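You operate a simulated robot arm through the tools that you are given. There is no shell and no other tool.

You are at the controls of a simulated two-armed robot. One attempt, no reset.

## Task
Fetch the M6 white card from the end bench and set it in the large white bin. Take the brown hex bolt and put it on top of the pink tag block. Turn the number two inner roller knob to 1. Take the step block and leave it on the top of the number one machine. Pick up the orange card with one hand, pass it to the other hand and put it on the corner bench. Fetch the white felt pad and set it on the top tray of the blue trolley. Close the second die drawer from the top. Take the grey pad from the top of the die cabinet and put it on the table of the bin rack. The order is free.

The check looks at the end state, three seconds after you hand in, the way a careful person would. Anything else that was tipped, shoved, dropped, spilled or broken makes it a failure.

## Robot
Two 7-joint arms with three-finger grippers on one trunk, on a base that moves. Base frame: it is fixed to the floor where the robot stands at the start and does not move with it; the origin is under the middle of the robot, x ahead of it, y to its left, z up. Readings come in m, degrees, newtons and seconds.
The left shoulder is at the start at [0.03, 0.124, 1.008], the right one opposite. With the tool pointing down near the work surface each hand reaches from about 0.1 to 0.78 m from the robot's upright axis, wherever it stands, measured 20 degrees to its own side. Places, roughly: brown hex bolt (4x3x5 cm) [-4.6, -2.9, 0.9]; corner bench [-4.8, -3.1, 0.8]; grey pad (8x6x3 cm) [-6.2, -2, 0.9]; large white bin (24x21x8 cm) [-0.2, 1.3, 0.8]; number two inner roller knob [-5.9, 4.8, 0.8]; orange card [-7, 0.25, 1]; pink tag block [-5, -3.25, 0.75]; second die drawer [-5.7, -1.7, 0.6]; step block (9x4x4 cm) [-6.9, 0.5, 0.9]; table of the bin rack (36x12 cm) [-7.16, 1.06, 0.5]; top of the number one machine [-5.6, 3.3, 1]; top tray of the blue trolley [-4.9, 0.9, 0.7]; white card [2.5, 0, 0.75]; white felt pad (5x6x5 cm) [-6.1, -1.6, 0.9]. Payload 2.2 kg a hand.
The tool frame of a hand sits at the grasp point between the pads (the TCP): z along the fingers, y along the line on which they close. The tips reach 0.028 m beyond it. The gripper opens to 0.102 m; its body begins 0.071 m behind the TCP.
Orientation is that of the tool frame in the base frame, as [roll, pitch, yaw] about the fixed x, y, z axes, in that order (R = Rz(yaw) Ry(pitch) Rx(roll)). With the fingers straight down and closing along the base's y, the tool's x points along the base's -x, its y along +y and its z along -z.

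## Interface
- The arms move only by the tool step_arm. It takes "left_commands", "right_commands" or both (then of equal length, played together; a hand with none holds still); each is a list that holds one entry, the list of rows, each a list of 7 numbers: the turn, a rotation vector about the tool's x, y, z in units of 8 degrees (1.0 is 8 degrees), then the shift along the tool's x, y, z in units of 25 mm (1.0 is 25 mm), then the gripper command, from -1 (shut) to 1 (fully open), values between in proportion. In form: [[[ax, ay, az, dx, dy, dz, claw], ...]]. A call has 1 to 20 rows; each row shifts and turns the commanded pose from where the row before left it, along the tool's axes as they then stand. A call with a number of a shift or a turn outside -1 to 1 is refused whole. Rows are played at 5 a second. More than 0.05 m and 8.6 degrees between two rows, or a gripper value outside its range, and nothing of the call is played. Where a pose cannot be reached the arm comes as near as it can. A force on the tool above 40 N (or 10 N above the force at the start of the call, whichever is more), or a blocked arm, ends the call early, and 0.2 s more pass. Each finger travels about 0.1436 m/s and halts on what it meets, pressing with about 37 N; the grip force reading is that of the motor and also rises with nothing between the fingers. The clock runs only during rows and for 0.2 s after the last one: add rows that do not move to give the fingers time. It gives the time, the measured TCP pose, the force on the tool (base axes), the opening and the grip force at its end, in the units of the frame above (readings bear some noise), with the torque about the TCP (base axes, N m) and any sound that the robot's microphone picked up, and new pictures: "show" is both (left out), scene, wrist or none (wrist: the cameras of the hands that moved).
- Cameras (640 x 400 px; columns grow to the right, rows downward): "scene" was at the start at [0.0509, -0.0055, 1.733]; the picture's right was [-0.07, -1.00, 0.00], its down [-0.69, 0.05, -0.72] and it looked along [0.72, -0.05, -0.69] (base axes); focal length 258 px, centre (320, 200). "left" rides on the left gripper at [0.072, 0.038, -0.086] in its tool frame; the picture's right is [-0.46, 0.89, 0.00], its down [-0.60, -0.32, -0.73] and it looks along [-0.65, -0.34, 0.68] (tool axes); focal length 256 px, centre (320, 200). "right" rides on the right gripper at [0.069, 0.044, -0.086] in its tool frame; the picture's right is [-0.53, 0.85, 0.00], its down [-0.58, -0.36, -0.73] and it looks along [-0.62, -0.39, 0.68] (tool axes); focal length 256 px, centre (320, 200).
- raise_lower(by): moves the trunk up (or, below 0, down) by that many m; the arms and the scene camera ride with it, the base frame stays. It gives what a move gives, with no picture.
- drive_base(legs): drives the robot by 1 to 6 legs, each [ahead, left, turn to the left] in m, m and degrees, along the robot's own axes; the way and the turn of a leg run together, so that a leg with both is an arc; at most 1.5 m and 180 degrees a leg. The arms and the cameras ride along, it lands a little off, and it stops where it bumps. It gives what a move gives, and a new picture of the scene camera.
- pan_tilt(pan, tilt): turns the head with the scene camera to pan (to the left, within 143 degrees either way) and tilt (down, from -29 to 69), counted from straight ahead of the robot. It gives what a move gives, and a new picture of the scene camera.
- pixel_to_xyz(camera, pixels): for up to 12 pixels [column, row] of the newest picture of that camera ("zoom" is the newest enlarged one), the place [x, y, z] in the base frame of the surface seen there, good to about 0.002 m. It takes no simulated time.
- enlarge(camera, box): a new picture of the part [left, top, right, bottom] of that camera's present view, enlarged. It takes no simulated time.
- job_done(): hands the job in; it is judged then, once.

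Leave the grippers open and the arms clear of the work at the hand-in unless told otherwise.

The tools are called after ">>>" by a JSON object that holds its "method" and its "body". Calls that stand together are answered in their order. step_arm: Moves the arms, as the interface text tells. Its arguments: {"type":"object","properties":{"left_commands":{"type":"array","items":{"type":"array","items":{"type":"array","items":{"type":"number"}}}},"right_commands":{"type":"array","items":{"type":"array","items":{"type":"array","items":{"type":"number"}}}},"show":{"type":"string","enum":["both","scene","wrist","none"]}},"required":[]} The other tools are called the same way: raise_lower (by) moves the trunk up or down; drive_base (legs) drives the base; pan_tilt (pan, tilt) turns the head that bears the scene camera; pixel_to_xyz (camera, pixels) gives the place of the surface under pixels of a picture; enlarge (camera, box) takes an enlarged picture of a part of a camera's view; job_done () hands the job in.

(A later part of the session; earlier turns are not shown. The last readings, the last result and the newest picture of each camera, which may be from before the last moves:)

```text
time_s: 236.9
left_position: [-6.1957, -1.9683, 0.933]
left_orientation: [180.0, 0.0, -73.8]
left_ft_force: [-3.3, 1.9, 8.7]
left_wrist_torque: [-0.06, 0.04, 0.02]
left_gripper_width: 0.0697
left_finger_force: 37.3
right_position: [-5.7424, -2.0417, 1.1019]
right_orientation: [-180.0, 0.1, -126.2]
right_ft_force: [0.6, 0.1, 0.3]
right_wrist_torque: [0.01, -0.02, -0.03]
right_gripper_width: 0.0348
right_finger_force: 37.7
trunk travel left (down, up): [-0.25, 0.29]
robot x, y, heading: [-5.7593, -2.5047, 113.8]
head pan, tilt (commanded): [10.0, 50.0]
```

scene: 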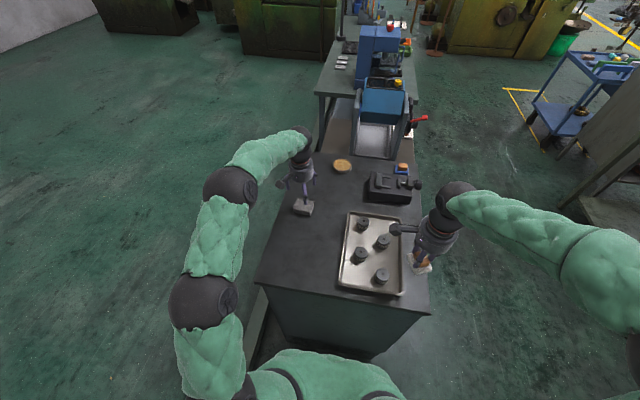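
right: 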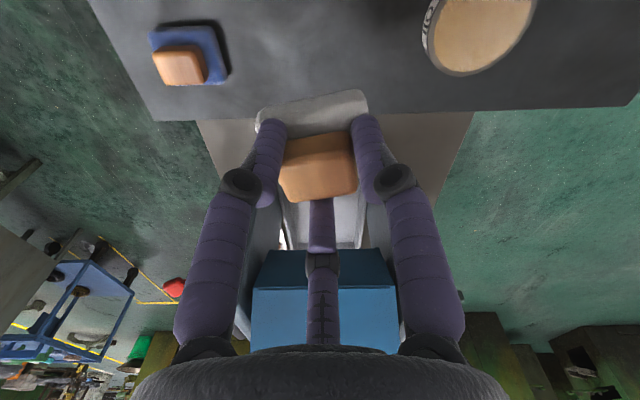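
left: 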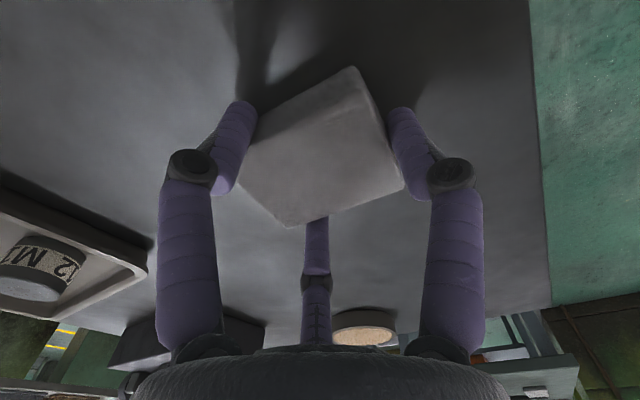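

It's gripped (37 N). I lift it 0.17 m.

>>> {"method": "step_arm", "body": {"left_commands": [[[0, 0, 0, 0, 0, -0.4, -1], [0, 0, 0, 0, 0, -0.8, -1], [0, 0, 0, 0, 0, -0.8, -1], [0, 0, 0, 0, 0, -0.8, -1], [0, 0, 0, 0, 0, -0.8, -1], [0, 0, 0, 0, 0, -0.8, -1], [0, 0, 0, 0, 0, -0.8, -1], [0, 0, 0, 0, 0, -0.8, -1], [0, 0, 0, 0, 0, -0.8, -1]]], "show": "both"}}

```text
time_s: 238.9
left_position: [-6.1955, -1.9669, 1.1008]
left_orientation: [-180.0, 0.0, -73.8]
left_ft_force: [0.8, 0.3, 0.0]
left_wrist_torque: [0.0, 0.02, -0.01]
left_gripper_width: 0.0695
left_finger_force: 36.6
right_position: [-5.7424, -2.0409, 1.101]
right_orientation: [180.0, 0.1, -126.2]
right_ft_force: [-0.3, 0.1, -0.4]
right_wrist_torque: [0.01, -0.02, 0.02]
right_gripper_width: 0.0346
right_finger_force: 36.9
trunk travel left (down, up): [-0.25, 0.29]
robot x, y, heading: [-5.7601, -2.4996, 113.6]
head pan, tilt (commanded): [10.0, 50.0]
```

scene: 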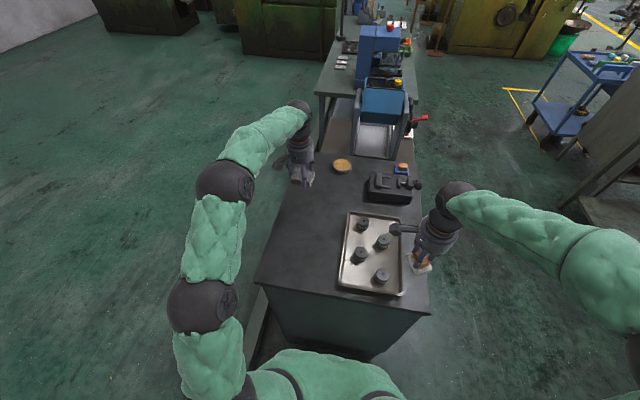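
left: 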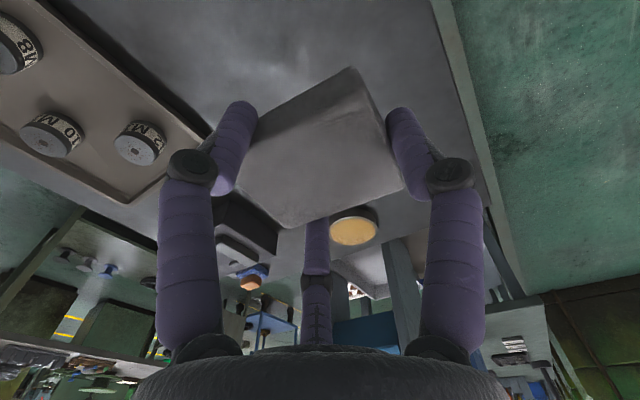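

Both pads are held. I retract the left hand, then strafe right back to u≈5.25 and go ahead along the gap between the cabinet and the table.

>>> {"method": "step_arm", "body": {"left_commands": [[[0, 0, 0, 0.952, -0.125, 0, -1], [0, 0, 0, 0.952, -0.125, 0, -1], [0, 0, 0, 0.952, -0.125, 0, -1], [0, 0, 0, 0.952, -0.125, 0, -1], [0, 0, 0, 0.952, -0.125, 0, -1], [0, 0, 0, 0.952, -0.125, 0, -1], [0, 0, 0, 0.952, -0.125, 0, -1], [0, 0, 0, 0.952, -0.125, 0, -1], [0, 0, 0, 0.952, -0.125, 0, -1], [0, 0, 0, 0.952, -0.125, 0, -1]]], "show": "none"}}

>>> {"method": "drive_base", "body": {"legs": [[0, -1.02, 0]]}}

>>> {"method": "pan_tilt", "body": {"pan": 0, "tilt": 25}}

```text
time_s: 241.1
left_position: [-6.0982, -2.1887, 1.1005]
left_orientation: [180.0, 0.0, -73.9]
left_ft_force: [0.8, -0.5, 0.1]
left_wrist_torque: [0.02, 0.05, -0.02]
left_gripper_width: 0.0694
left_finger_force: 37.4
right_position: [-5.7425, -2.0416, 1.1014]
right_orientation: [179.9, 0.1, -126.2]
right_ft_force: [-0.7, -0.3, 0.4]
right_wrist_torque: [-0.01, -0.01, 0.02]
right_gripper_width: 0.0346
right_finger_force: 36.9
trunk travel left (down, up): [-0.25, 0.29]
robot x, y, heading: [-5.7583, -2.5042, 113.7]
head pan, tilt (commanded): [10.0, 50.0]
```

```text
time_s: 246.3
left_position: [-5.1778, -1.7853, 1.1007]
left_orientation: [-180.0, 0.0, -74.2]
left_ft_force: [-0.3, 0.9, -0.7]
left_wrist_torque: [-0.01, 0.03, 0.04]
left_gripper_width: 0.0694
left_finger_force: 37.0
right_position: [-4.8191, -1.6412, 1.1011]
right_orientation: [-180.0, 0.1, -126.5]
right_ft_force: [0.3, -0.4, -1.0]
right_wrist_torque: [-0.02, -0.01, -0.01]
right_gripper_width: 0.0346
right_finger_force: 37.1
trunk travel left (down, up): [-0.25, 0.29]
robot x, y, heading: [-4.8379, -2.1032, 113.2]
head pan, tilt (commanded): [10.0, 50.0]
```

scene: 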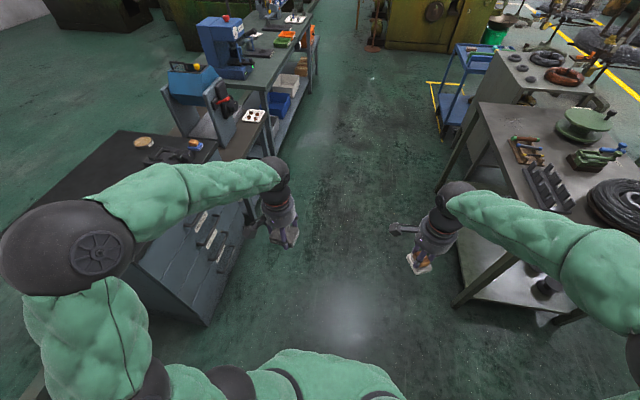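

```text
time_s: 247.2
left_position: [-5.1794, -1.7854, 1.1006]
left_orientation: [180.0, -0.1, -74.2]
left_ft_force: [-0.3, 0.0, -0.3]
left_wrist_torque: [0.0, -0.01, -0.02]
left_gripper_width: 0.0692
left_finger_force: 36.3
right_position: [-4.8217, -1.6403, 1.1008]
right_orientation: [180.0, 0.2, -126.6]
right_ft_force: [-0.5, 0.4, -1.0]
right_wrist_torque: [0.01, 0.0, -0.02]
right_gripper_width: 0.0347
right_finger_force: 36.6
trunk travel left (down, up): [-0.25, 0.29]
robot x, y, heading: [-4.8377, -2.102, 113.4]
head pan, tilt (commanded): [0.0, 25.0]
```

scene: 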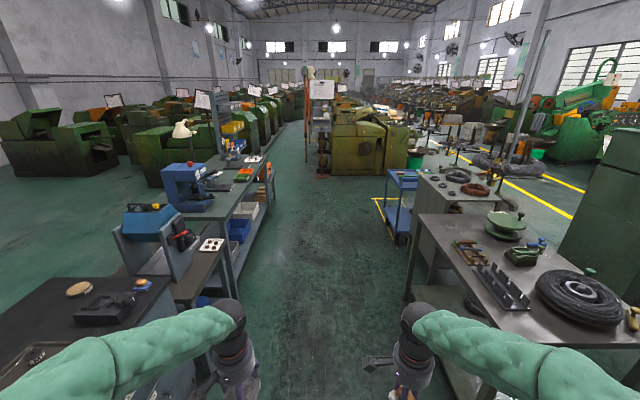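

A good view of the lane: tables on the right with the blue trolley at (405,200), benches on the left. I measure positions.

>>> {"method": "pixel_to_xyz", "body": {"camera": "scene", "pixels": [[405, 180], [390, 175], [415, 187], [410, 235], [385, 235], [415, 215], [240, 190], [262, 170], [230, 265], [270, 215], [424, 232], [405, 300]]}}

>>> {"method": "enlarge", "body": {"camera": "scene", "box": [360, 140, 520, 250]}}

>>> {"method": "enlarge", "body": {"camera": "scene", "box": [150, 80, 310, 190]}}

```text
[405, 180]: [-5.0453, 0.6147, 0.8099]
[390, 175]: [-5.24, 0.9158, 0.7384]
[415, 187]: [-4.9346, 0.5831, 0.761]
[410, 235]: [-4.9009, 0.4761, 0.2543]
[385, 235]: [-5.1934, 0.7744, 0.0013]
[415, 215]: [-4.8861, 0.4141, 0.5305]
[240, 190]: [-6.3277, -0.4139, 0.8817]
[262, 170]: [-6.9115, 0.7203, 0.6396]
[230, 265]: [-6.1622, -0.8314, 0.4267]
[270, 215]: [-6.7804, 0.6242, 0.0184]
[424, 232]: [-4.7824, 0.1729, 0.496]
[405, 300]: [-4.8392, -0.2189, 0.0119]
```

```text
3.64 times, centred on (440, 195) of scene
```

zoom: 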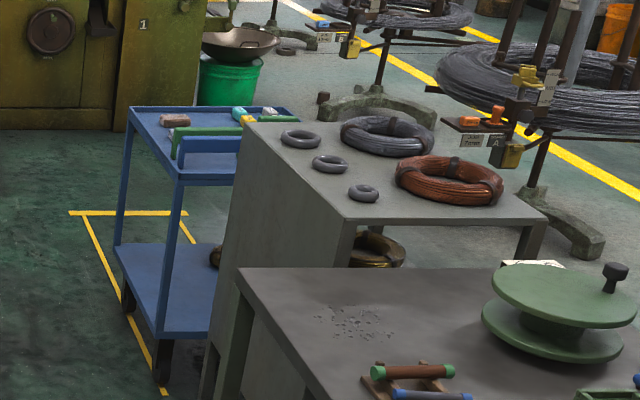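

```text
3.64 times, centred on (230, 135) of scene
```

zoom: 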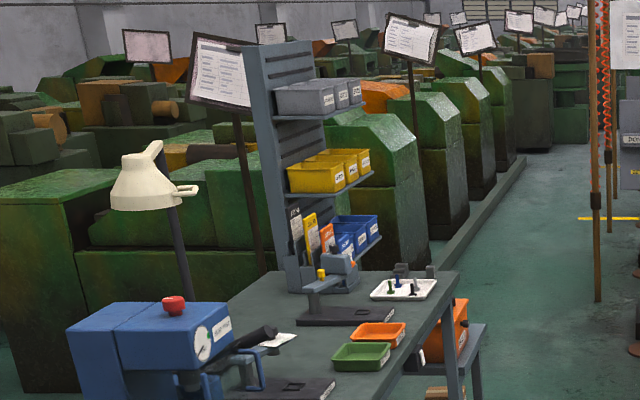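

The trolley's lane side is at about u 4.45, w 2.4–2.9. The lane is clear (u 4.52–5.96). I drive 2.7 m ahead and turn right to face the trolley.

>>> {"method": "drive_base", "body": {"legs": [[1.35, 0, 0], [1.3, 0, 0], [0, 0, -90]]}}

>>> {"method": "pan_tilt", "body": {"pan": 0, "tilt": 45}}

```text
time_s: 263.9
left_position: [-5.5652, 0.651, 1.1011]
left_orientation: [180.0, -0.1, -166.0]
left_ft_force: [-0.3, -0.5, -1.3]
left_wrist_torque: [0.0, 0.01, 0.0]
left_gripper_width: 0.0695
left_finger_force: 37.1
right_position: [-5.4316, 0.2874, 1.1009]
right_orientation: [-179.9, 0.1, 141.7]
right_ft_force: [-0.2, 0.1, -0.2]
right_wrist_torque: [0.02, 0.02, 0.03]
right_gripper_width: 0.0344
right_finger_force: 37.2
trunk travel left (down, up): [-0.25, 0.29]
robot x, y, heading: [-5.8947, 0.3205, 21.6]
head pan, tilt (commanded): [0.0, 25.0]
```

scene: 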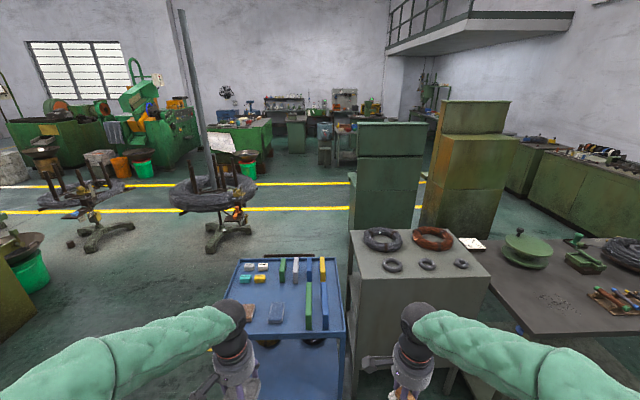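

```text
time_s: 264.8
left_position: [-5.5639, 0.6501, 1.1008]
left_orientation: [180.0, 0.0, -166.0]
left_ft_force: [0.4, 0.5, -0.6]
left_wrist_torque: [0.01, -0.02, -0.01]
left_gripper_width: 0.0695
left_finger_force: 36.8
right_position: [-5.4302, 0.288, 1.1005]
right_orientation: [-180.0, 0.1, 141.7]
right_ft_force: [0.1, 0.0, -0.8]
right_wrist_torque: [0.0, 0.01, 0.02]
right_gripper_width: 0.0345
right_finger_force: 36.5
trunk travel left (down, up): [-0.25, 0.29]
robot x, y, heading: [-5.893, 0.3194, 21.5]
head pan, tilt (commanded): [0.0, 45.0]
```

scene: 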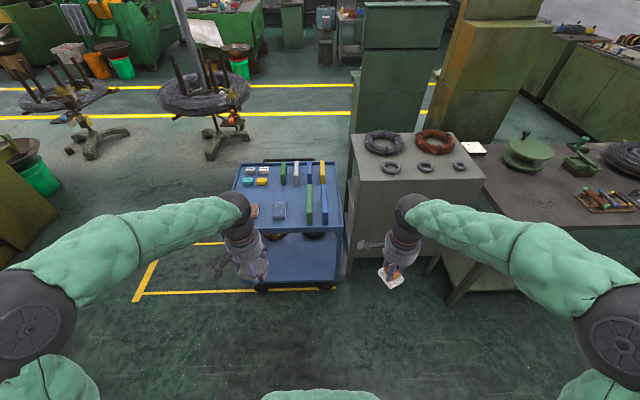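

>>> {"method": "enlarge", "body": {"camera": "scene", "box": [215, 150, 375, 250]}}

>>> {"method": "pixel_to_xyz", "body": {"camera": "zoom", "pixels": [[90, 60], [490, 55], [510, 320], [75, 250], [300, 300], [270, 150], [200, 200], [420, 300], [340, 290], [270, 250], [170, 235], [470, 300]]}}

```text
4.00 times, centred on (295, 200) of scene
```

zoom: 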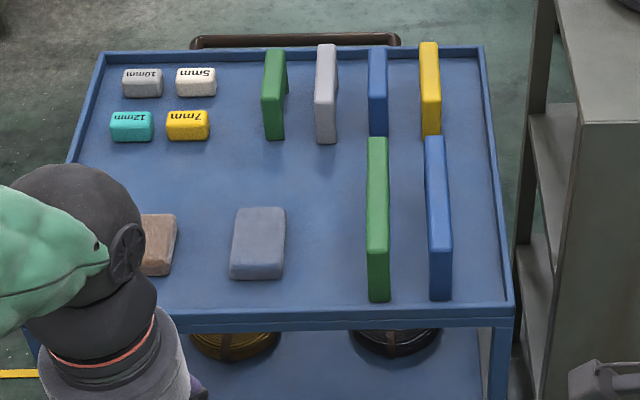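

```text
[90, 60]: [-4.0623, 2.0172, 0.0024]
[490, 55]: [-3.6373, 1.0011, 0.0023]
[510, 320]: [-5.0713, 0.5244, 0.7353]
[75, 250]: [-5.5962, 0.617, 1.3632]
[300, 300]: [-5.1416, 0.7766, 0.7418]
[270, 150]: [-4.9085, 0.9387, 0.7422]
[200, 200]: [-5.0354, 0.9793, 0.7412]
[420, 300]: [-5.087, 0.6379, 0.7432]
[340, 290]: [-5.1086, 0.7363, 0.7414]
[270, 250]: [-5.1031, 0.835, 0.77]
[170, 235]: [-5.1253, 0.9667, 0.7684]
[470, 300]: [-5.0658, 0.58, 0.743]
```

>>> {"method": "pixel_to_xyz", "body": {"camera": "zoom", "pixels": [[240, 212], [283, 212], [232, 274], [280, 276], [132, 143], [188, 141], [273, 140], [326, 145], [378, 298], [368, 245], [377, 150], [176, 222]]}}

>>> {"method": "pixel_to_xyz", "body": {"camera": "zoom", "pixels": [[240, 175], [310, 175], [330, 230], [200, 300], [360, 310], [300, 240], [350, 200], [110, 170], [378, 225], [436, 225], [480, 200], [190, 175]]}}

```text
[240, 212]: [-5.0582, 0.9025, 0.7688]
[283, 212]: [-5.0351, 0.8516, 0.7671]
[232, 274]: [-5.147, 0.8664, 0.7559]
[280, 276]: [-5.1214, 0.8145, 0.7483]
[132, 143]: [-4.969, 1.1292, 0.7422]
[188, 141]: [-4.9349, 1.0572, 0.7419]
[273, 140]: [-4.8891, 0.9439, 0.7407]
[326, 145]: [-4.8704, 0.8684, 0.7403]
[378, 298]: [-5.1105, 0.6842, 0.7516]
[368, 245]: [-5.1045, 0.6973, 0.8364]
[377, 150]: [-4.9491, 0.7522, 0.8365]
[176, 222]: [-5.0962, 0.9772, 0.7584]
```

```text
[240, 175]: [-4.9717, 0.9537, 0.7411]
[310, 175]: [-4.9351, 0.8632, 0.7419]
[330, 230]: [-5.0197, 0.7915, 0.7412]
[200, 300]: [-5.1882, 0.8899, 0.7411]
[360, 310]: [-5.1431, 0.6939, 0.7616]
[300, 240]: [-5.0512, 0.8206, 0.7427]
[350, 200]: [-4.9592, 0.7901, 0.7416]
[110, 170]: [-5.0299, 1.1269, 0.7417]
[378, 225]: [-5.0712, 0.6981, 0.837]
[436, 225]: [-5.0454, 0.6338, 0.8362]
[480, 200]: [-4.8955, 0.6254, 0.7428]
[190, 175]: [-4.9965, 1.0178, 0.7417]
```

The tray floor is z 0.742. There is a free band in the middle of the tray; I choose the spot (-4.959, 0.881). I drive so that the right hand can reach it.

>>> {"method": "drive_base", "body": {"legs": [[0.405, 0.356, 2.2]]}}

>>> {"method": "enlarge", "body": {"camera": "right", "box": [0, 0, 640, 400]}}

```text
time_s: 267.8
left_position: [-5.3487, 1.1423, 1.1004]
left_orientation: [-180.0, 0.0, -163.8]
left_ft_force: [0.5, -0.8, -1.6]
left_wrist_torque: [-0.03, 0.01, 0.03]
left_gripper_width: 0.0693
left_finger_force: 37.7
right_position: [-5.202, 0.7854, 1.1006]
right_orientation: [179.9, 0.0, 143.9]
right_ft_force: [-0.3, -0.5, -0.6]
right_wrist_torque: [0.0, 0.04, -0.05]
right_gripper_width: 0.0345
right_finger_force: 37.4
trunk travel left (down, up): [-0.25, 0.29]
robot x, y, heading: [-5.6676, 0.7967, 23.5]
head pan, tilt (commanded): [0.0, 45.0]
```

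scene: 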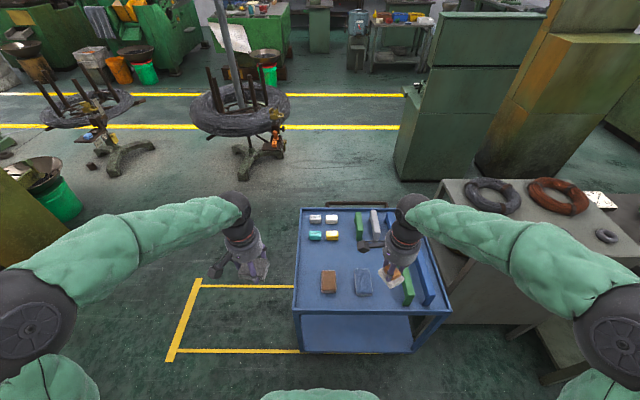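

```text
1.00 times, centred on (320, 200) of right (not enlarged: the box is as wide or as high as the picture)
```

zoom: 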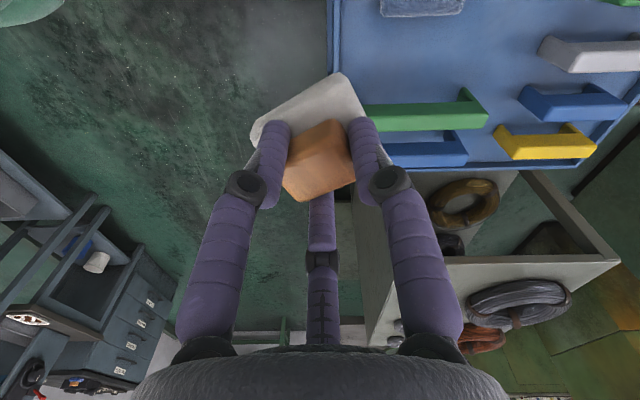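

I move the right hand over the free spot on the tray.

>>> {"method": "step_arm", "body": {"right_commands": [[[0, 0, 0, -0.622, 0.98, 0, -1], [0, 0, 0, -0.622, 0.98, 0, -1], [0, 0, 0, -0.622, 0.98, 0, -1], [0, 0, 0, -0.622, 0.98, 0, -1], [0, 0, 0, -0.622, 0.98, 0, -1], [0, 0, 0, -0.622, 0.98, 0, -1], [0, 0, 0, -0.622, 0.98, 0, -1], [0, 0, 0, -0.622, 0.98, 0, -1], [0, 0, 0, -0.622, 0.98, 0, -1], [0, 0, 0, 0, 0, 0, -1]]], "show": "both"}}

>>> {"method": "enlarge", "body": {"camera": "scene", "box": [280, 180, 460, 340]}}

```text
time_s: 270.0
left_position: [-5.35, 1.1407, 1.1027]
left_orientation: [179.9, 0.0, -163.8]
left_ft_force: [0.3, -0.9, -0.8]
left_wrist_torque: [-0.01, -0.02, -0.03]
left_gripper_width: 0.0695
left_finger_force: 36.7
right_position: [-4.9571, 0.88, 1.0999]
right_orientation: [179.9, 0.1, 143.8]
right_ft_force: [-0.3, -0.8, -0.4]
right_wrist_torque: [0.01, 0.0, 0.0]
right_gripper_width: 0.0341
right_finger_force: 37.1
trunk travel left (down, up): [-0.25, 0.29]
robot x, y, heading: [-5.6662, 0.7983, 23.4]
head pan, tilt (commanded): [0.0, 45.0]
```

scene: 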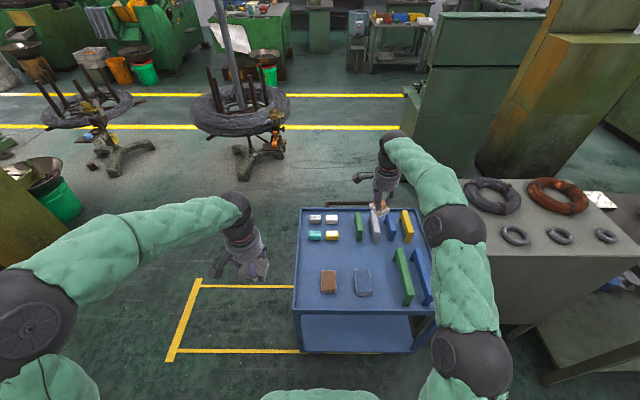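
right: 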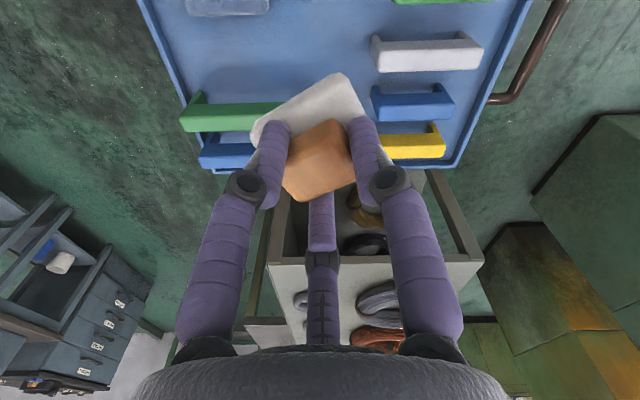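

```text
2.50 times, centred on (370, 260) of scene
```

zoom: 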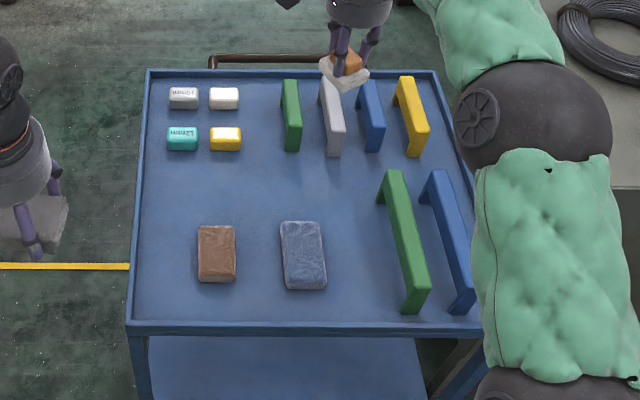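

>>> {"method": "pixel_to_xyz", "body": {"camera": "zoom", "pixels": [[305, 185], [332, 157], [290, 152], [300, 222], [385, 172], [310, 190], [236, 150], [234, 230]]}}

```text
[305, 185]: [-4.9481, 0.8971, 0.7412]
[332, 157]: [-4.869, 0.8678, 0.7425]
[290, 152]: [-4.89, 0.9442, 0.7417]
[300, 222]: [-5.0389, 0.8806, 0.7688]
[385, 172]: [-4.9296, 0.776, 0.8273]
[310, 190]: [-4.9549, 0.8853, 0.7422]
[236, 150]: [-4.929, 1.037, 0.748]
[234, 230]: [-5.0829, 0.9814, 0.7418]
```

The spot is free all round. I lower 0.29 m.

>>> {"method": "step_arm", "body": {"right_commands": [[[0, 0, 0, 0, 0, 0.9, -1], [0, 0, 0, 0, 0, 0.9, -1], [0, 0, 0, 0, 0, 0.9, -1], [0, 0, 0, 0, 0, 0.9, -1], [0, 0, 0, 0, 0, 0.9, -1], [0, 0, 0, 0, 0, 0.9, -1], [0, 0, 0, 0, 0, 0.9, -1], [0, 0, 0, 0, 0, 0.9, -1], [0, 0, 0, 0, 0, 0.9, -1], [0, 0, 0, 0, 0, 0.9, -1], [0, 0, 0, 0, 0, 0.9, -1], [0, 0, 0, 0, 0, 0.9, -1], [0, 0, 0, 0, 0, 0.8, -1], [0, 0, 0, 0, 0, 0, -1]]], "show": "both"}}

>>> {"method": "enlarge", "body": {"camera": "scene", "box": [340, 200, 430, 290]}}

```text
time_s: 273.0
left_position: [-5.3503, 1.1417, 1.1013]
left_orientation: [-180.0, -0.1, -163.8]
left_ft_force: [-0.1, 0.0, -1.0]
left_wrist_torque: [0.0, 0.02, 0.02]
left_gripper_width: 0.0695
left_finger_force: 36.9
right_position: [-4.959, 0.8791, 0.8117]
right_orientation: [-180.0, 0.1, 143.8]
right_ft_force: [-0.3, 0.0, -0.7]
right_wrist_torque: [0.0, 0.0, -0.02]
right_gripper_width: 0.0347
right_finger_force: 37.4
trunk travel left (down, up): [-0.25, 0.29]
robot x, y, heading: [-5.6641, 0.7968, 23.6]
head pan, tilt (commanded): [0.0, 45.0]
```

scene: 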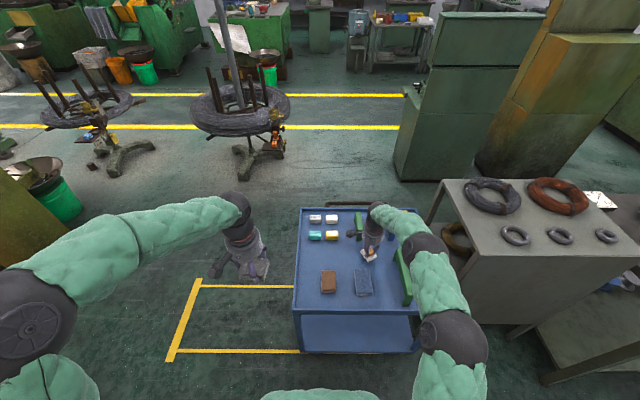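
right: 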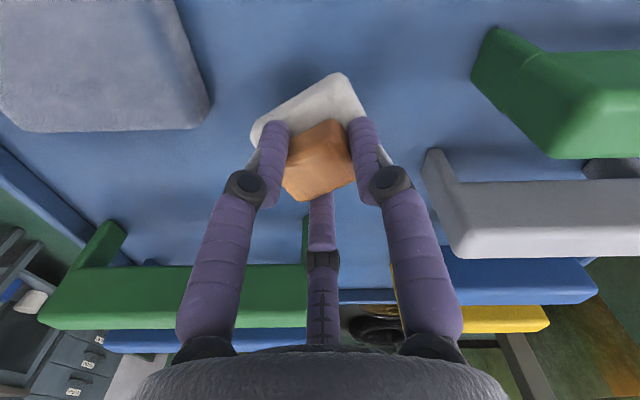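

```text
4.44 times, centred on (385, 245) of scene
```

zoom: 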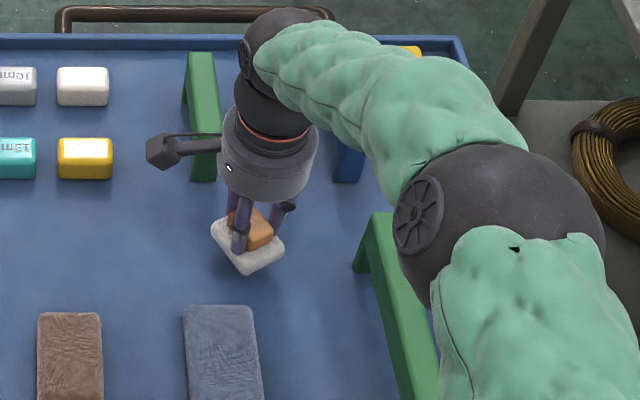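

>>> {"method": "pixel_to_xyz", "body": {"camera": "zoom", "pixels": [[420, 240], [440, 290], [560, 200], [360, 150], [262, 220], [250, 262], [240, 290]]}}

>>> {"method": "pixel_to_xyz", "body": {"camera": "scene", "pixels": [[425, 330], [450, 340], [430, 245]]}}

```text
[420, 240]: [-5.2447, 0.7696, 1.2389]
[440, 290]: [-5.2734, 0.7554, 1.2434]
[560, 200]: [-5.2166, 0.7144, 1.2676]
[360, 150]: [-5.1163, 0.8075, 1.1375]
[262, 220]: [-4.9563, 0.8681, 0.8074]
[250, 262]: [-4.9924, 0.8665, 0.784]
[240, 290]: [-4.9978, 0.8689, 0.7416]
```

```text
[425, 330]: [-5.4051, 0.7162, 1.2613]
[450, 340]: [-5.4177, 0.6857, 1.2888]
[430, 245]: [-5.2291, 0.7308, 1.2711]
```

The pad's bottom is about 2 cm above the tray. I lower 17 mm, then slowly while watching the force.

>>> {"method": "step_arm", "body": {"right_commands": [[[0, 0, 0, 0, 0, 0.35, -1], [0, 0, 0, 0, 0, 0.3, -1], [0, 0, 0, 0, 0, 0, -1], [0, 0, 0, 0, 0, 0, -1]]], "show": "none"}}

>>> {"method": "step_arm", "body": {"right_commands": [[[0, 0, 0, 0, 0, 0.08, -1], [0, 0, 0, 0, 0, 0, -1]]], "show": "none"}}

```text
time_s: 274.0
left_position: [-5.3477, 1.1416, 1.1005]
left_orientation: [180.0, 0.0, -163.7]
left_ft_force: [-0.3, -0.2, -1.9]
left_wrist_torque: [-0.03, 0.0, 0.02]
left_gripper_width: 0.0693
left_finger_force: 37.0
right_position: [-4.957, 0.8786, 0.7955]
right_orientation: [180.0, 0.1, 143.8]
right_ft_force: [0.2, -0.9, -0.6]
right_wrist_torque: [0.01, 0.0, 0.02]
right_gripper_width: 0.0344
right_finger_force: 37.0
trunk travel left (down, up): [-0.25, 0.29]
robot x, y, heading: [-5.662, 0.7985, 23.9]
head pan, tilt (commanded): [0.0, 45.0]
```

```text
time_s: 274.6
left_position: [-5.3482, 1.1412, 1.1009]
left_orientation: [180.0, 0.0, -163.8]
left_ft_force: [-0.1, -0.7, -0.5]
left_wrist_torque: [-0.01, 0.0, 0.04]
left_gripper_width: 0.0695
left_finger_force: 36.6
right_position: [-4.9571, 0.879, 0.7924]
right_orientation: [-180.0, 0.1, 143.8]
right_ft_force: [-0.3, -0.5, -0.4]
right_wrist_torque: [-0.02, 0.03, 0.0]
right_gripper_width: 0.0346
right_finger_force: 37.1
trunk travel left (down, up): [-0.25, 0.29]
robot x, y, heading: [-5.6601, 0.8004, 23.8]
head pan, tilt (commanded): [0.0, 45.0]
```

>>> {"method": "step_arm", "body": {"right_commands": [[[0, 0, 0, 0, 0, 0.06, -1], [0, 0, 0, 0, 0, 0, -1]]], "show": "none"}}

>>> {"method": "step_arm", "body": {"right_commands": [[[0, 0, 0, 0, 0, 0.04, -1], [0, 0, 0, 0, 0, 0, -1]]], "show": "none"}}

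```text
time_s: 275.2
left_position: [-5.3481, 1.141, 1.1007]
left_orientation: [179.9, 0.0, -163.8]
left_ft_force: [-0.3, -0.5, -0.5]
left_wrist_torque: [-0.01, -0.01, 0.02]
left_gripper_width: 0.0693
left_finger_force: 37.4
right_position: [-4.9572, 0.8785, 0.7901]
right_orientation: [179.9, 0.2, 143.8]
right_ft_force: [0.0, -0.3, 1.1]
right_wrist_torque: [0.08, 0.02, 0.02]
right_gripper_width: 0.0344
right_finger_force: 37.0
trunk travel left (down, up): [-0.25, 0.29]
robot x, y, heading: [-5.6637, 0.7979, 23.6]
head pan, tilt (commanded): [0.0, 45.0]
```

```text
time_s: 275.8
left_position: [-5.35, 1.1414, 1.1011]
left_orientation: [180.0, 0.0, -163.9]
left_ft_force: [0.3, -1.1, 0.0]
left_wrist_torque: [0.01, 0.04, 0.01]
left_gripper_width: 0.0696
left_finger_force: 36.7
right_position: [-4.9567, 0.8802, 0.7914]
right_orientation: [179.9, 0.1, 143.8]
right_ft_force: [-1.8, -0.1, 4.9]
right_wrist_torque: [0.07, 0.05, 0.0]
right_gripper_width: 0.0342
right_finger_force: 36.9
trunk travel left (down, up): [-0.25, 0.29]
robot x, y, heading: [-5.6661, 0.8009, 23.8]
head pan, tilt (commanded): [0.0, 45.0]
```

Contact (4.9 N up). I open to about 6.5 cm and rise.

>>> {"method": "step_arm", "body": {"right_commands": [[[0, 0, 0, 0, 0, 0, 0], [0, 0, 0, 0, 0, 0, 0.25], [0, 0, 0, 0, 0, 0, 0.25], [0, 0, 0, 0, 0, -0.4, 0.25], [0, 0, 0, 0, 0, -0.8, 0.25], [0, 0, 0, 0, 0, -0.9, 0.25], [0, 0, 0, 0, 0, -0.9, 0.25], [0, 0, 0, 0, 0, -0.9, 0.25], [0, 0, 0, 0, 0, -0.9, 0.25], [0, 0, 0, 0, 0, -0.9, 1], [0, 0, 0, 0, 0, -0.9, 1], [0, 0, 0, 0, 0, -0.9, 1], [0, 0, 0, 0, 0, -0.9, 1], [0, 0, 0, 0, 0, -0.9, 1], [0, 0, 0, 0, 0, -0.9, 1], [0, 0, 0, 0, 0, -0.9, 1]]], "show": "both"}}

>>> {"method": "enlarge", "body": {"camera": "scene", "box": [290, 190, 450, 300]}}

```text
time_s: 279.2
left_position: [-5.35, 1.1422, 1.1004]
left_orientation: [180.0, 0.0, -163.8]
left_ft_force: [0.3, 1.0, -0.5]
left_wrist_torque: [0.0, 0.01, 0.01]
left_gripper_width: 0.0693
left_finger_force: 37.3
right_position: [-4.9578, 0.8795, 1.0686]
right_orientation: [179.9, 0.0, 143.8]
right_ft_force: [0.2, 0.5, 0.2]
right_wrist_torque: [-0.01, -0.03, 0.01]
right_gripper_width: 0.1019
right_finger_force: 0.0
trunk travel left (down, up): [-0.25, 0.29]
robot x, y, heading: [-5.6628, 0.7989, 23.8]
head pan, tilt (commanded): [0.0, 45.0]
```

scene: 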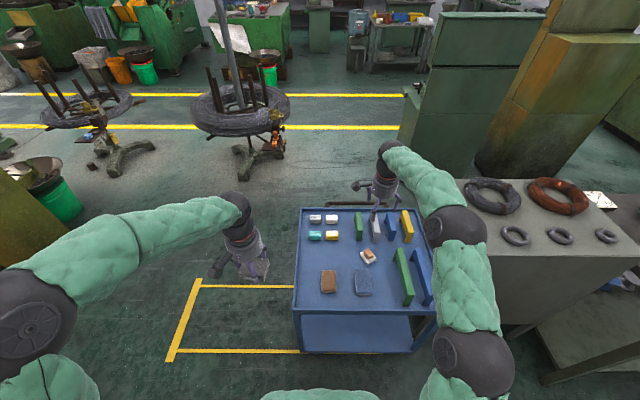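
right: 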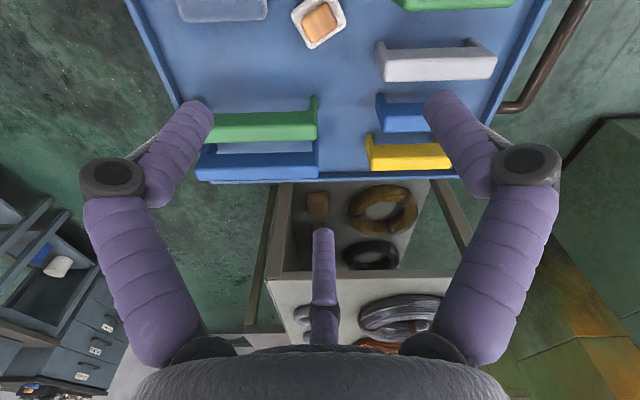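

```text
3.64 times, centred on (370, 245) of scene
```

zoom: 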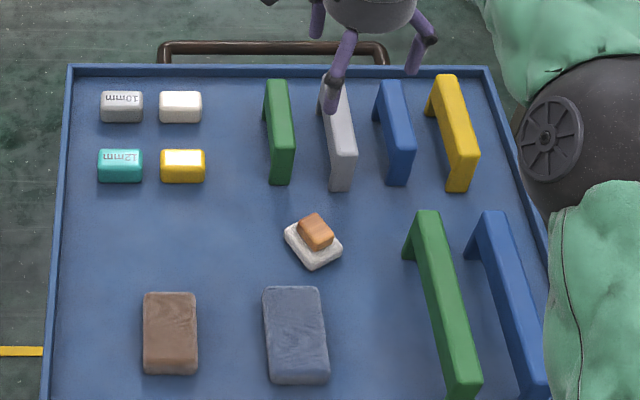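

The felt pad stands on the top tray. I retract the right hand and turn it back to neutral.

>>> {"method": "step_arm", "body": {"right_commands": [[[0, 0, 0, 0.7556, -0.949, 0, 1], [0, 0, 0, 0.7556, -0.949, 0, 1], [0, 0, 0, 0.7556, -0.949, 0, 1], [0, 0, 0, 0.7556, -0.949, 0, 1], [0, 0, 0, 0.7556, -0.949, 0, 1], [0, 0, 0, 0.7556, -0.949, 0, 1], [0, 0, 0, 0.7556, -0.949, 0, 1], [0, 0, 0, 0.7556, -0.949, 0, 1], [0, 0, 0, 0.7556, -0.949, 0, 1], [0, 0, -0.94, 0, 0, 0, 1], [0, 0, -0.94, 0, 0, 0, 1], [0, 0, -0.94, 0, 0, 0, 1], [0, 0, -0.94, 0, 0, 0, 1], [0, 0, -0.94, 0, 0, 0, 1], [0, 0, -0.94, 0, 0, 0, 1], [0, 0, -0.94, 0, 0, 0, 1], [0, 0, -0.94, 0, 0, 0, 1]]], "show": "none"}}

>>> {"method": "drive_base", "body": {"legs": [[-0.4, 0, 0], [0, 0, 90]]}}

>>> {"method": "pan_tilt", "body": {"pan": 60, "tilt": 25}}

```text
time_s: 282.8
left_position: [-5.3482, 1.1418, 1.1005]
left_orientation: [180.0, 0.0, -163.8]
left_ft_force: [0.2, -0.3, -0.4]
left_wrist_torque: [-0.02, 0.03, -0.03]
left_gripper_width: 0.0695
left_finger_force: 36.6
right_position: [-5.2217, 0.806, 1.0681]
right_orientation: [-180.0, 0.1, -155.9]
right_ft_force: [0.0, -0.6, -0.6]
right_wrist_torque: [-0.03, -0.01, -0.01]
right_gripper_width: 0.1018
right_finger_force: 0.1
trunk travel left (down, up): [-0.25, 0.29]
robot x, y, heading: [-5.6669, 0.7999, 23.8]
head pan, tilt (commanded): [0.0, 45.0]
```

```text
time_s: 289.1
left_position: [-6.3688, 0.9543, 1.1004]
left_orientation: [-179.9, -0.1, -73.8]
left_ft_force: [-0.9, 0.6, -1.5]
left_wrist_torque: [-0.01, 0.05, -0.02]
left_gripper_width: 0.0694
left_finger_force: 36.7
right_position: [-6.0353, 1.0813, 1.0676]
right_orientation: [180.0, 0.2, -65.9]
right_ft_force: [0.0, -0.6, -0.1]
right_wrist_torque: [0.01, 0.04, -0.01]
right_gripper_width: 0.1018
right_finger_force: 0.0
trunk travel left (down, up): [-0.25, 0.29]
robot x, y, heading: [-6.0227, 0.638, 113.7]
head pan, tilt (commanded): [0.0, 45.0]
```

scene: 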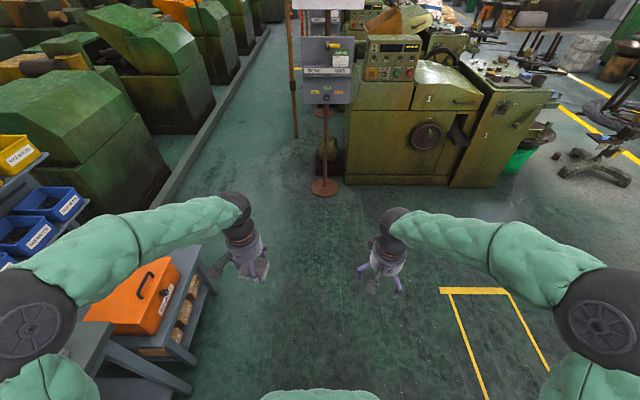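

```text
time_s: 290.4
left_position: [-6.3677, 0.9545, 1.1007]
left_orientation: [180.0, 0.0, -73.7]
left_ft_force: [-0.5, 0.4, 0.3]
left_wrist_torque: [0.04, 0.0, -0.02]
left_gripper_width: 0.0694
left_finger_force: 36.8
right_position: [-6.0348, 1.0824, 1.0685]
right_orientation: [180.0, 0.2, -66.1]
right_ft_force: [-0.3, 0.9, 0.8]
right_wrist_torque: [-0.02, 0.04, 0.01]
right_gripper_width: 0.1019
right_finger_force: 0.0
trunk travel left (down, up): [-0.25, 0.29]
robot x, y, heading: [-6.025, 0.6391, 113.8]
head pan, tilt (commanded): [60.0, 25.0]
```

scene: 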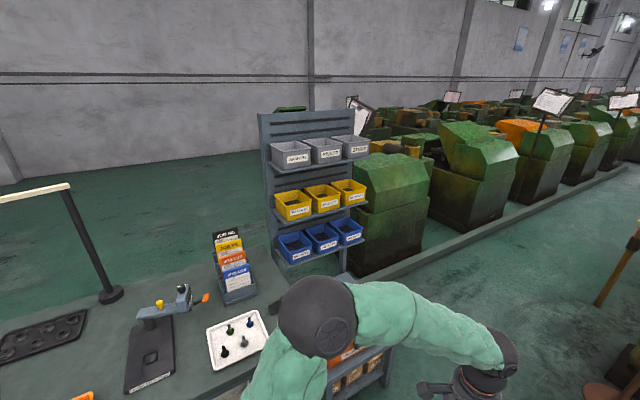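

I see the bin rack with its grey, yellow and blue bins. I turn left to face it and the bench, and move further along.

>>> {"method": "drive_base", "body": {"legs": [[0.5, 0, 0], [0, 0, 90]]}}

>>> {"method": "pan_tilt", "body": {"pan": 0, "tilt": 40}}

```text
time_s: 297.2
left_position: [-6.5284, 0.7304, 1.1003]
left_orientation: [-180.0, 0.0, 18.1]
left_ft_force: [-0.9, -0.2, 0.0]
left_wrist_torque: [0.0, 0.02, 0.0]
left_gripper_width: 0.0693
left_finger_force: 37.1
right_position: [-6.6661, 1.0611, 1.0669]
right_orientation: [180.0, 0.0, 25.9]
right_ft_force: [-0.5, -0.2, 0.0]
right_wrist_torque: [0.0, -0.02, -0.01]
right_gripper_width: 0.1018
right_finger_force: 0.0
trunk travel left (down, up): [-0.25, 0.29]
robot x, y, heading: [-6.2243, 1.0816, -154.4]
head pan, tilt (commanded): [60.0, 25.0]
```

scene: 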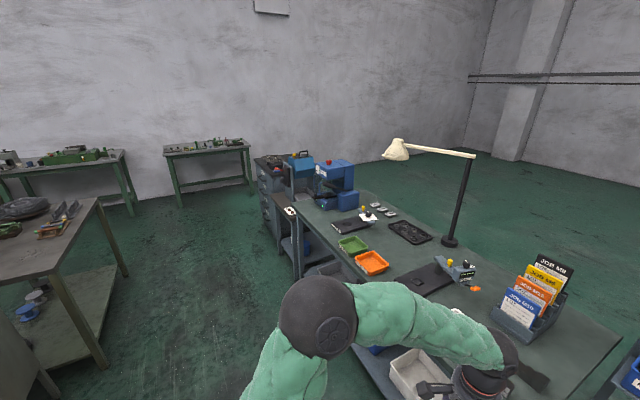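

```text
time_s: 298.5
left_position: [-6.5277, 0.7303, 1.1003]
left_orientation: [-179.9, 0.0, 17.9]
left_ft_force: [-0.2, 0.9, -1.1]
left_wrist_torque: [0.0, 0.01, 0.0]
left_gripper_width: 0.0695
left_finger_force: 36.2
right_position: [-6.6662, 1.0602, 1.0675]
right_orientation: [179.9, 0.1, 25.9]
right_ft_force: [0.5, 0.4, 0.3]
right_wrist_torque: [0.01, 0.02, -0.01]
right_gripper_width: 0.1017
right_finger_force: 0.1
trunk travel left (down, up): [-0.25, 0.29]
robot x, y, heading: [-6.2219, 1.0803, -154.5]
head pan, tilt (commanded): [0.0, 40.0]
```

scene: 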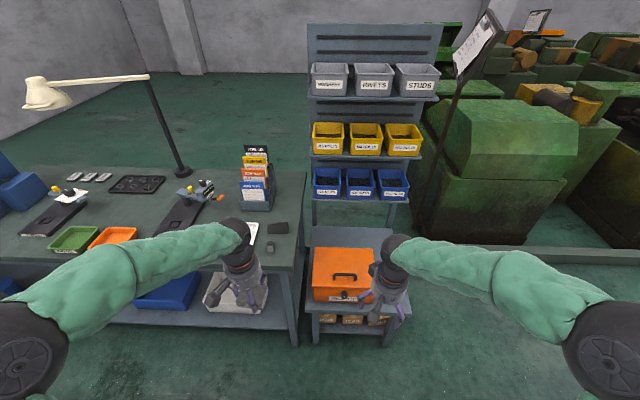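

I see the orange toolbox on the rack's small table with a free strip behind it, the card holder at (257,180), and small things beside it. I enlarge.

>>> {"method": "enlarge", "body": {"camera": "scene", "box": [150, 130, 310, 260]}}

>>> {"method": "enlarge", "body": {"camera": "scene", "box": [290, 180, 420, 330]}}

```text
3.08 times, centred on (230, 195) of scene
```

zoom: 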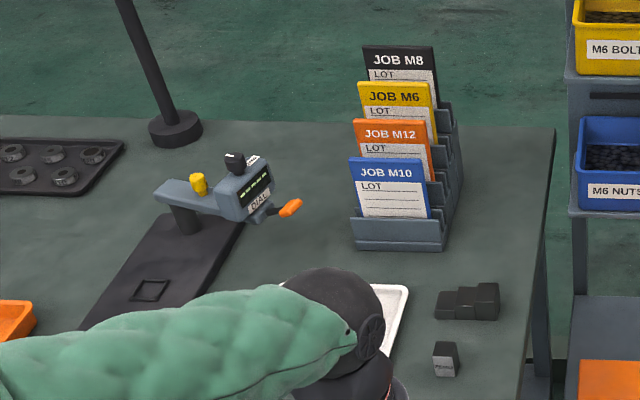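

```text
2.67 times, centred on (355, 255) of scene
```

zoom: 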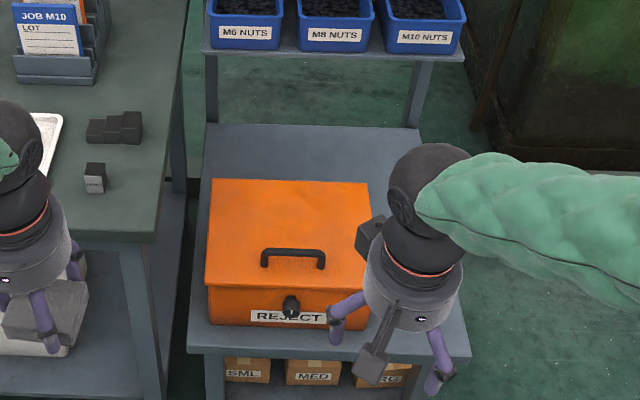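

>>> {"method": "pixel_to_xyz", "body": {"camera": "zoom", "pixels": [[215, 132], [412, 135], [310, 155], [230, 172], [360, 172], [395, 165], [300, 200], [220, 200], [210, 280], [360, 280], [455, 345], [195, 345]]}}

>>> {"method": "pixel_to_xyz", "body": {"camera": "scene", "pixels": [[350, 110], [365, 205], [320, 205], [395, 203], [312, 225], [390, 228], [298, 180], [268, 245], [272, 230], [257, 175]]}}

```text
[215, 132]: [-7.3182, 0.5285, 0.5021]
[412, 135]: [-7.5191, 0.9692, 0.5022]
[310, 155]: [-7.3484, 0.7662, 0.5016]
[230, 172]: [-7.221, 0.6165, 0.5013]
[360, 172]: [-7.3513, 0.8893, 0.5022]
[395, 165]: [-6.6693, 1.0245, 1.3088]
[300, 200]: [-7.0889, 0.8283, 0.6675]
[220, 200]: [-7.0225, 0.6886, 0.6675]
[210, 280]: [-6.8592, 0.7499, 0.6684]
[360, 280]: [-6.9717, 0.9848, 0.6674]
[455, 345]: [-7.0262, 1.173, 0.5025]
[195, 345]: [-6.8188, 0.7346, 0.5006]
```

```text
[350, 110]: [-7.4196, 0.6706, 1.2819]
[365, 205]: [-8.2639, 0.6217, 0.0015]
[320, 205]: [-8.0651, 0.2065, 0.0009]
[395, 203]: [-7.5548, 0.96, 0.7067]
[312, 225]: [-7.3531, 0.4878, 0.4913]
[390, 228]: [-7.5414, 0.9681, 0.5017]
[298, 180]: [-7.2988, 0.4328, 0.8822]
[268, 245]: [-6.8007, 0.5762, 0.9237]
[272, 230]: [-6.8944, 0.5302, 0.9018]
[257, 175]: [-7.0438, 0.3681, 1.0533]
```

The rack table is at z 0.502; the free strip lies right of the toolbox (w 3.72–3.91). I move the base so that the strip is in the left hand's reach.

>>> {"method": "drive_base", "body": {"legs": [[0.26, -0.55, -1.8]]}}

>>> {"method": "pan_tilt", "body": {"pan": 10, "tilt": 55}}

```text
time_s: 301.9
left_position: [-7.0042, 1.133, 1.1008]
left_orientation: [180.0, 0.0, 16.7]
left_ft_force: [0.6, 0.2, -0.4]
left_wrist_torque: [-0.01, 0.0, 0.01]
left_gripper_width: 0.0694
left_finger_force: 36.3
right_position: [-7.1339, 1.4669, 1.0675]
right_orientation: [180.0, 0.1, 24.4]
right_ft_force: [0.2, 0.6, -0.6]
right_wrist_torque: [-0.01, -0.02, -0.02]
right_gripper_width: 0.1021
right_finger_force: 0.0
trunk travel left (down, up): [-0.25, 0.29]
robot x, y, heading: [-6.6918, 1.4771, -156.2]
head pan, tilt (commanded): [0.0, 40.0]
```

scene: 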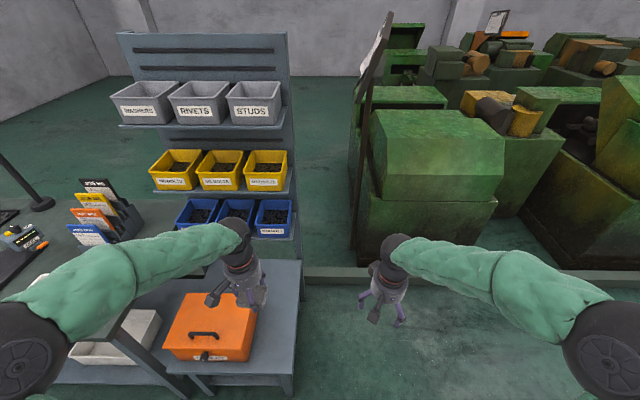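

```text
time_s: 302.7
left_position: [-7.0041, 1.1319, 1.1001]
left_orientation: [180.0, 0.0, 16.6]
left_ft_force: [-0.6, -0.5, -0.5]
left_wrist_torque: [0.03, 0.0, -0.03]
left_gripper_width: 0.0692
left_finger_force: 36.9
right_position: [-7.1351, 1.4663, 1.0683]
right_orientation: [-179.9, 0.1, 24.5]
right_ft_force: [0.5, 0.4, 0.0]
right_wrist_torque: [0.02, -0.02, 0.0]
right_gripper_width: 0.1022
right_finger_force: 0.1
trunk travel left (down, up): [-0.25, 0.29]
robot x, y, heading: [-6.6916, 1.4786, -155.8]
head pan, tilt (commanded): [10.0, 55.0]
```

scene: 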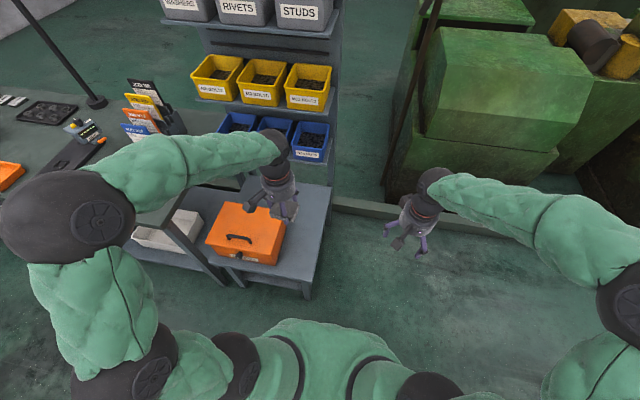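

>>> {"method": "pixel_to_xyz", "body": {"camera": "scene", "pixels": [[300, 240], [308, 215], [300, 275], [322, 195], [328, 188], [305, 285], [284, 215], [275, 260], [286, 225], [250, 240], [320, 215], [312, 250]]}}

>>> {"method": "enlarge", "body": {"camera": "scene", "box": [190, 170, 350, 310]}}

```text
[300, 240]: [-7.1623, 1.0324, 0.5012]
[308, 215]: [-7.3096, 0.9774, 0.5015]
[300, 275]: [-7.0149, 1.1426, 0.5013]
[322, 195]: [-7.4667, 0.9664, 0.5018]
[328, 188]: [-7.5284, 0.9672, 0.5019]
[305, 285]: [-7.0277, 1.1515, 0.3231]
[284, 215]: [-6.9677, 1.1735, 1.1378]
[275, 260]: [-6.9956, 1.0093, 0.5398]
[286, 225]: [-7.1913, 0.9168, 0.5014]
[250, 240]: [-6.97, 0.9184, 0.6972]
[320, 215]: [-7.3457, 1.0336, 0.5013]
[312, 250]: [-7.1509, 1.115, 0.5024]
```

```text
2.86 times, centred on (270, 240) of scene
```

zoom: 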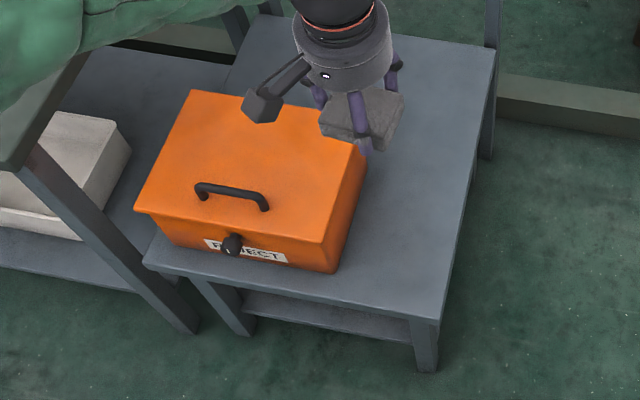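

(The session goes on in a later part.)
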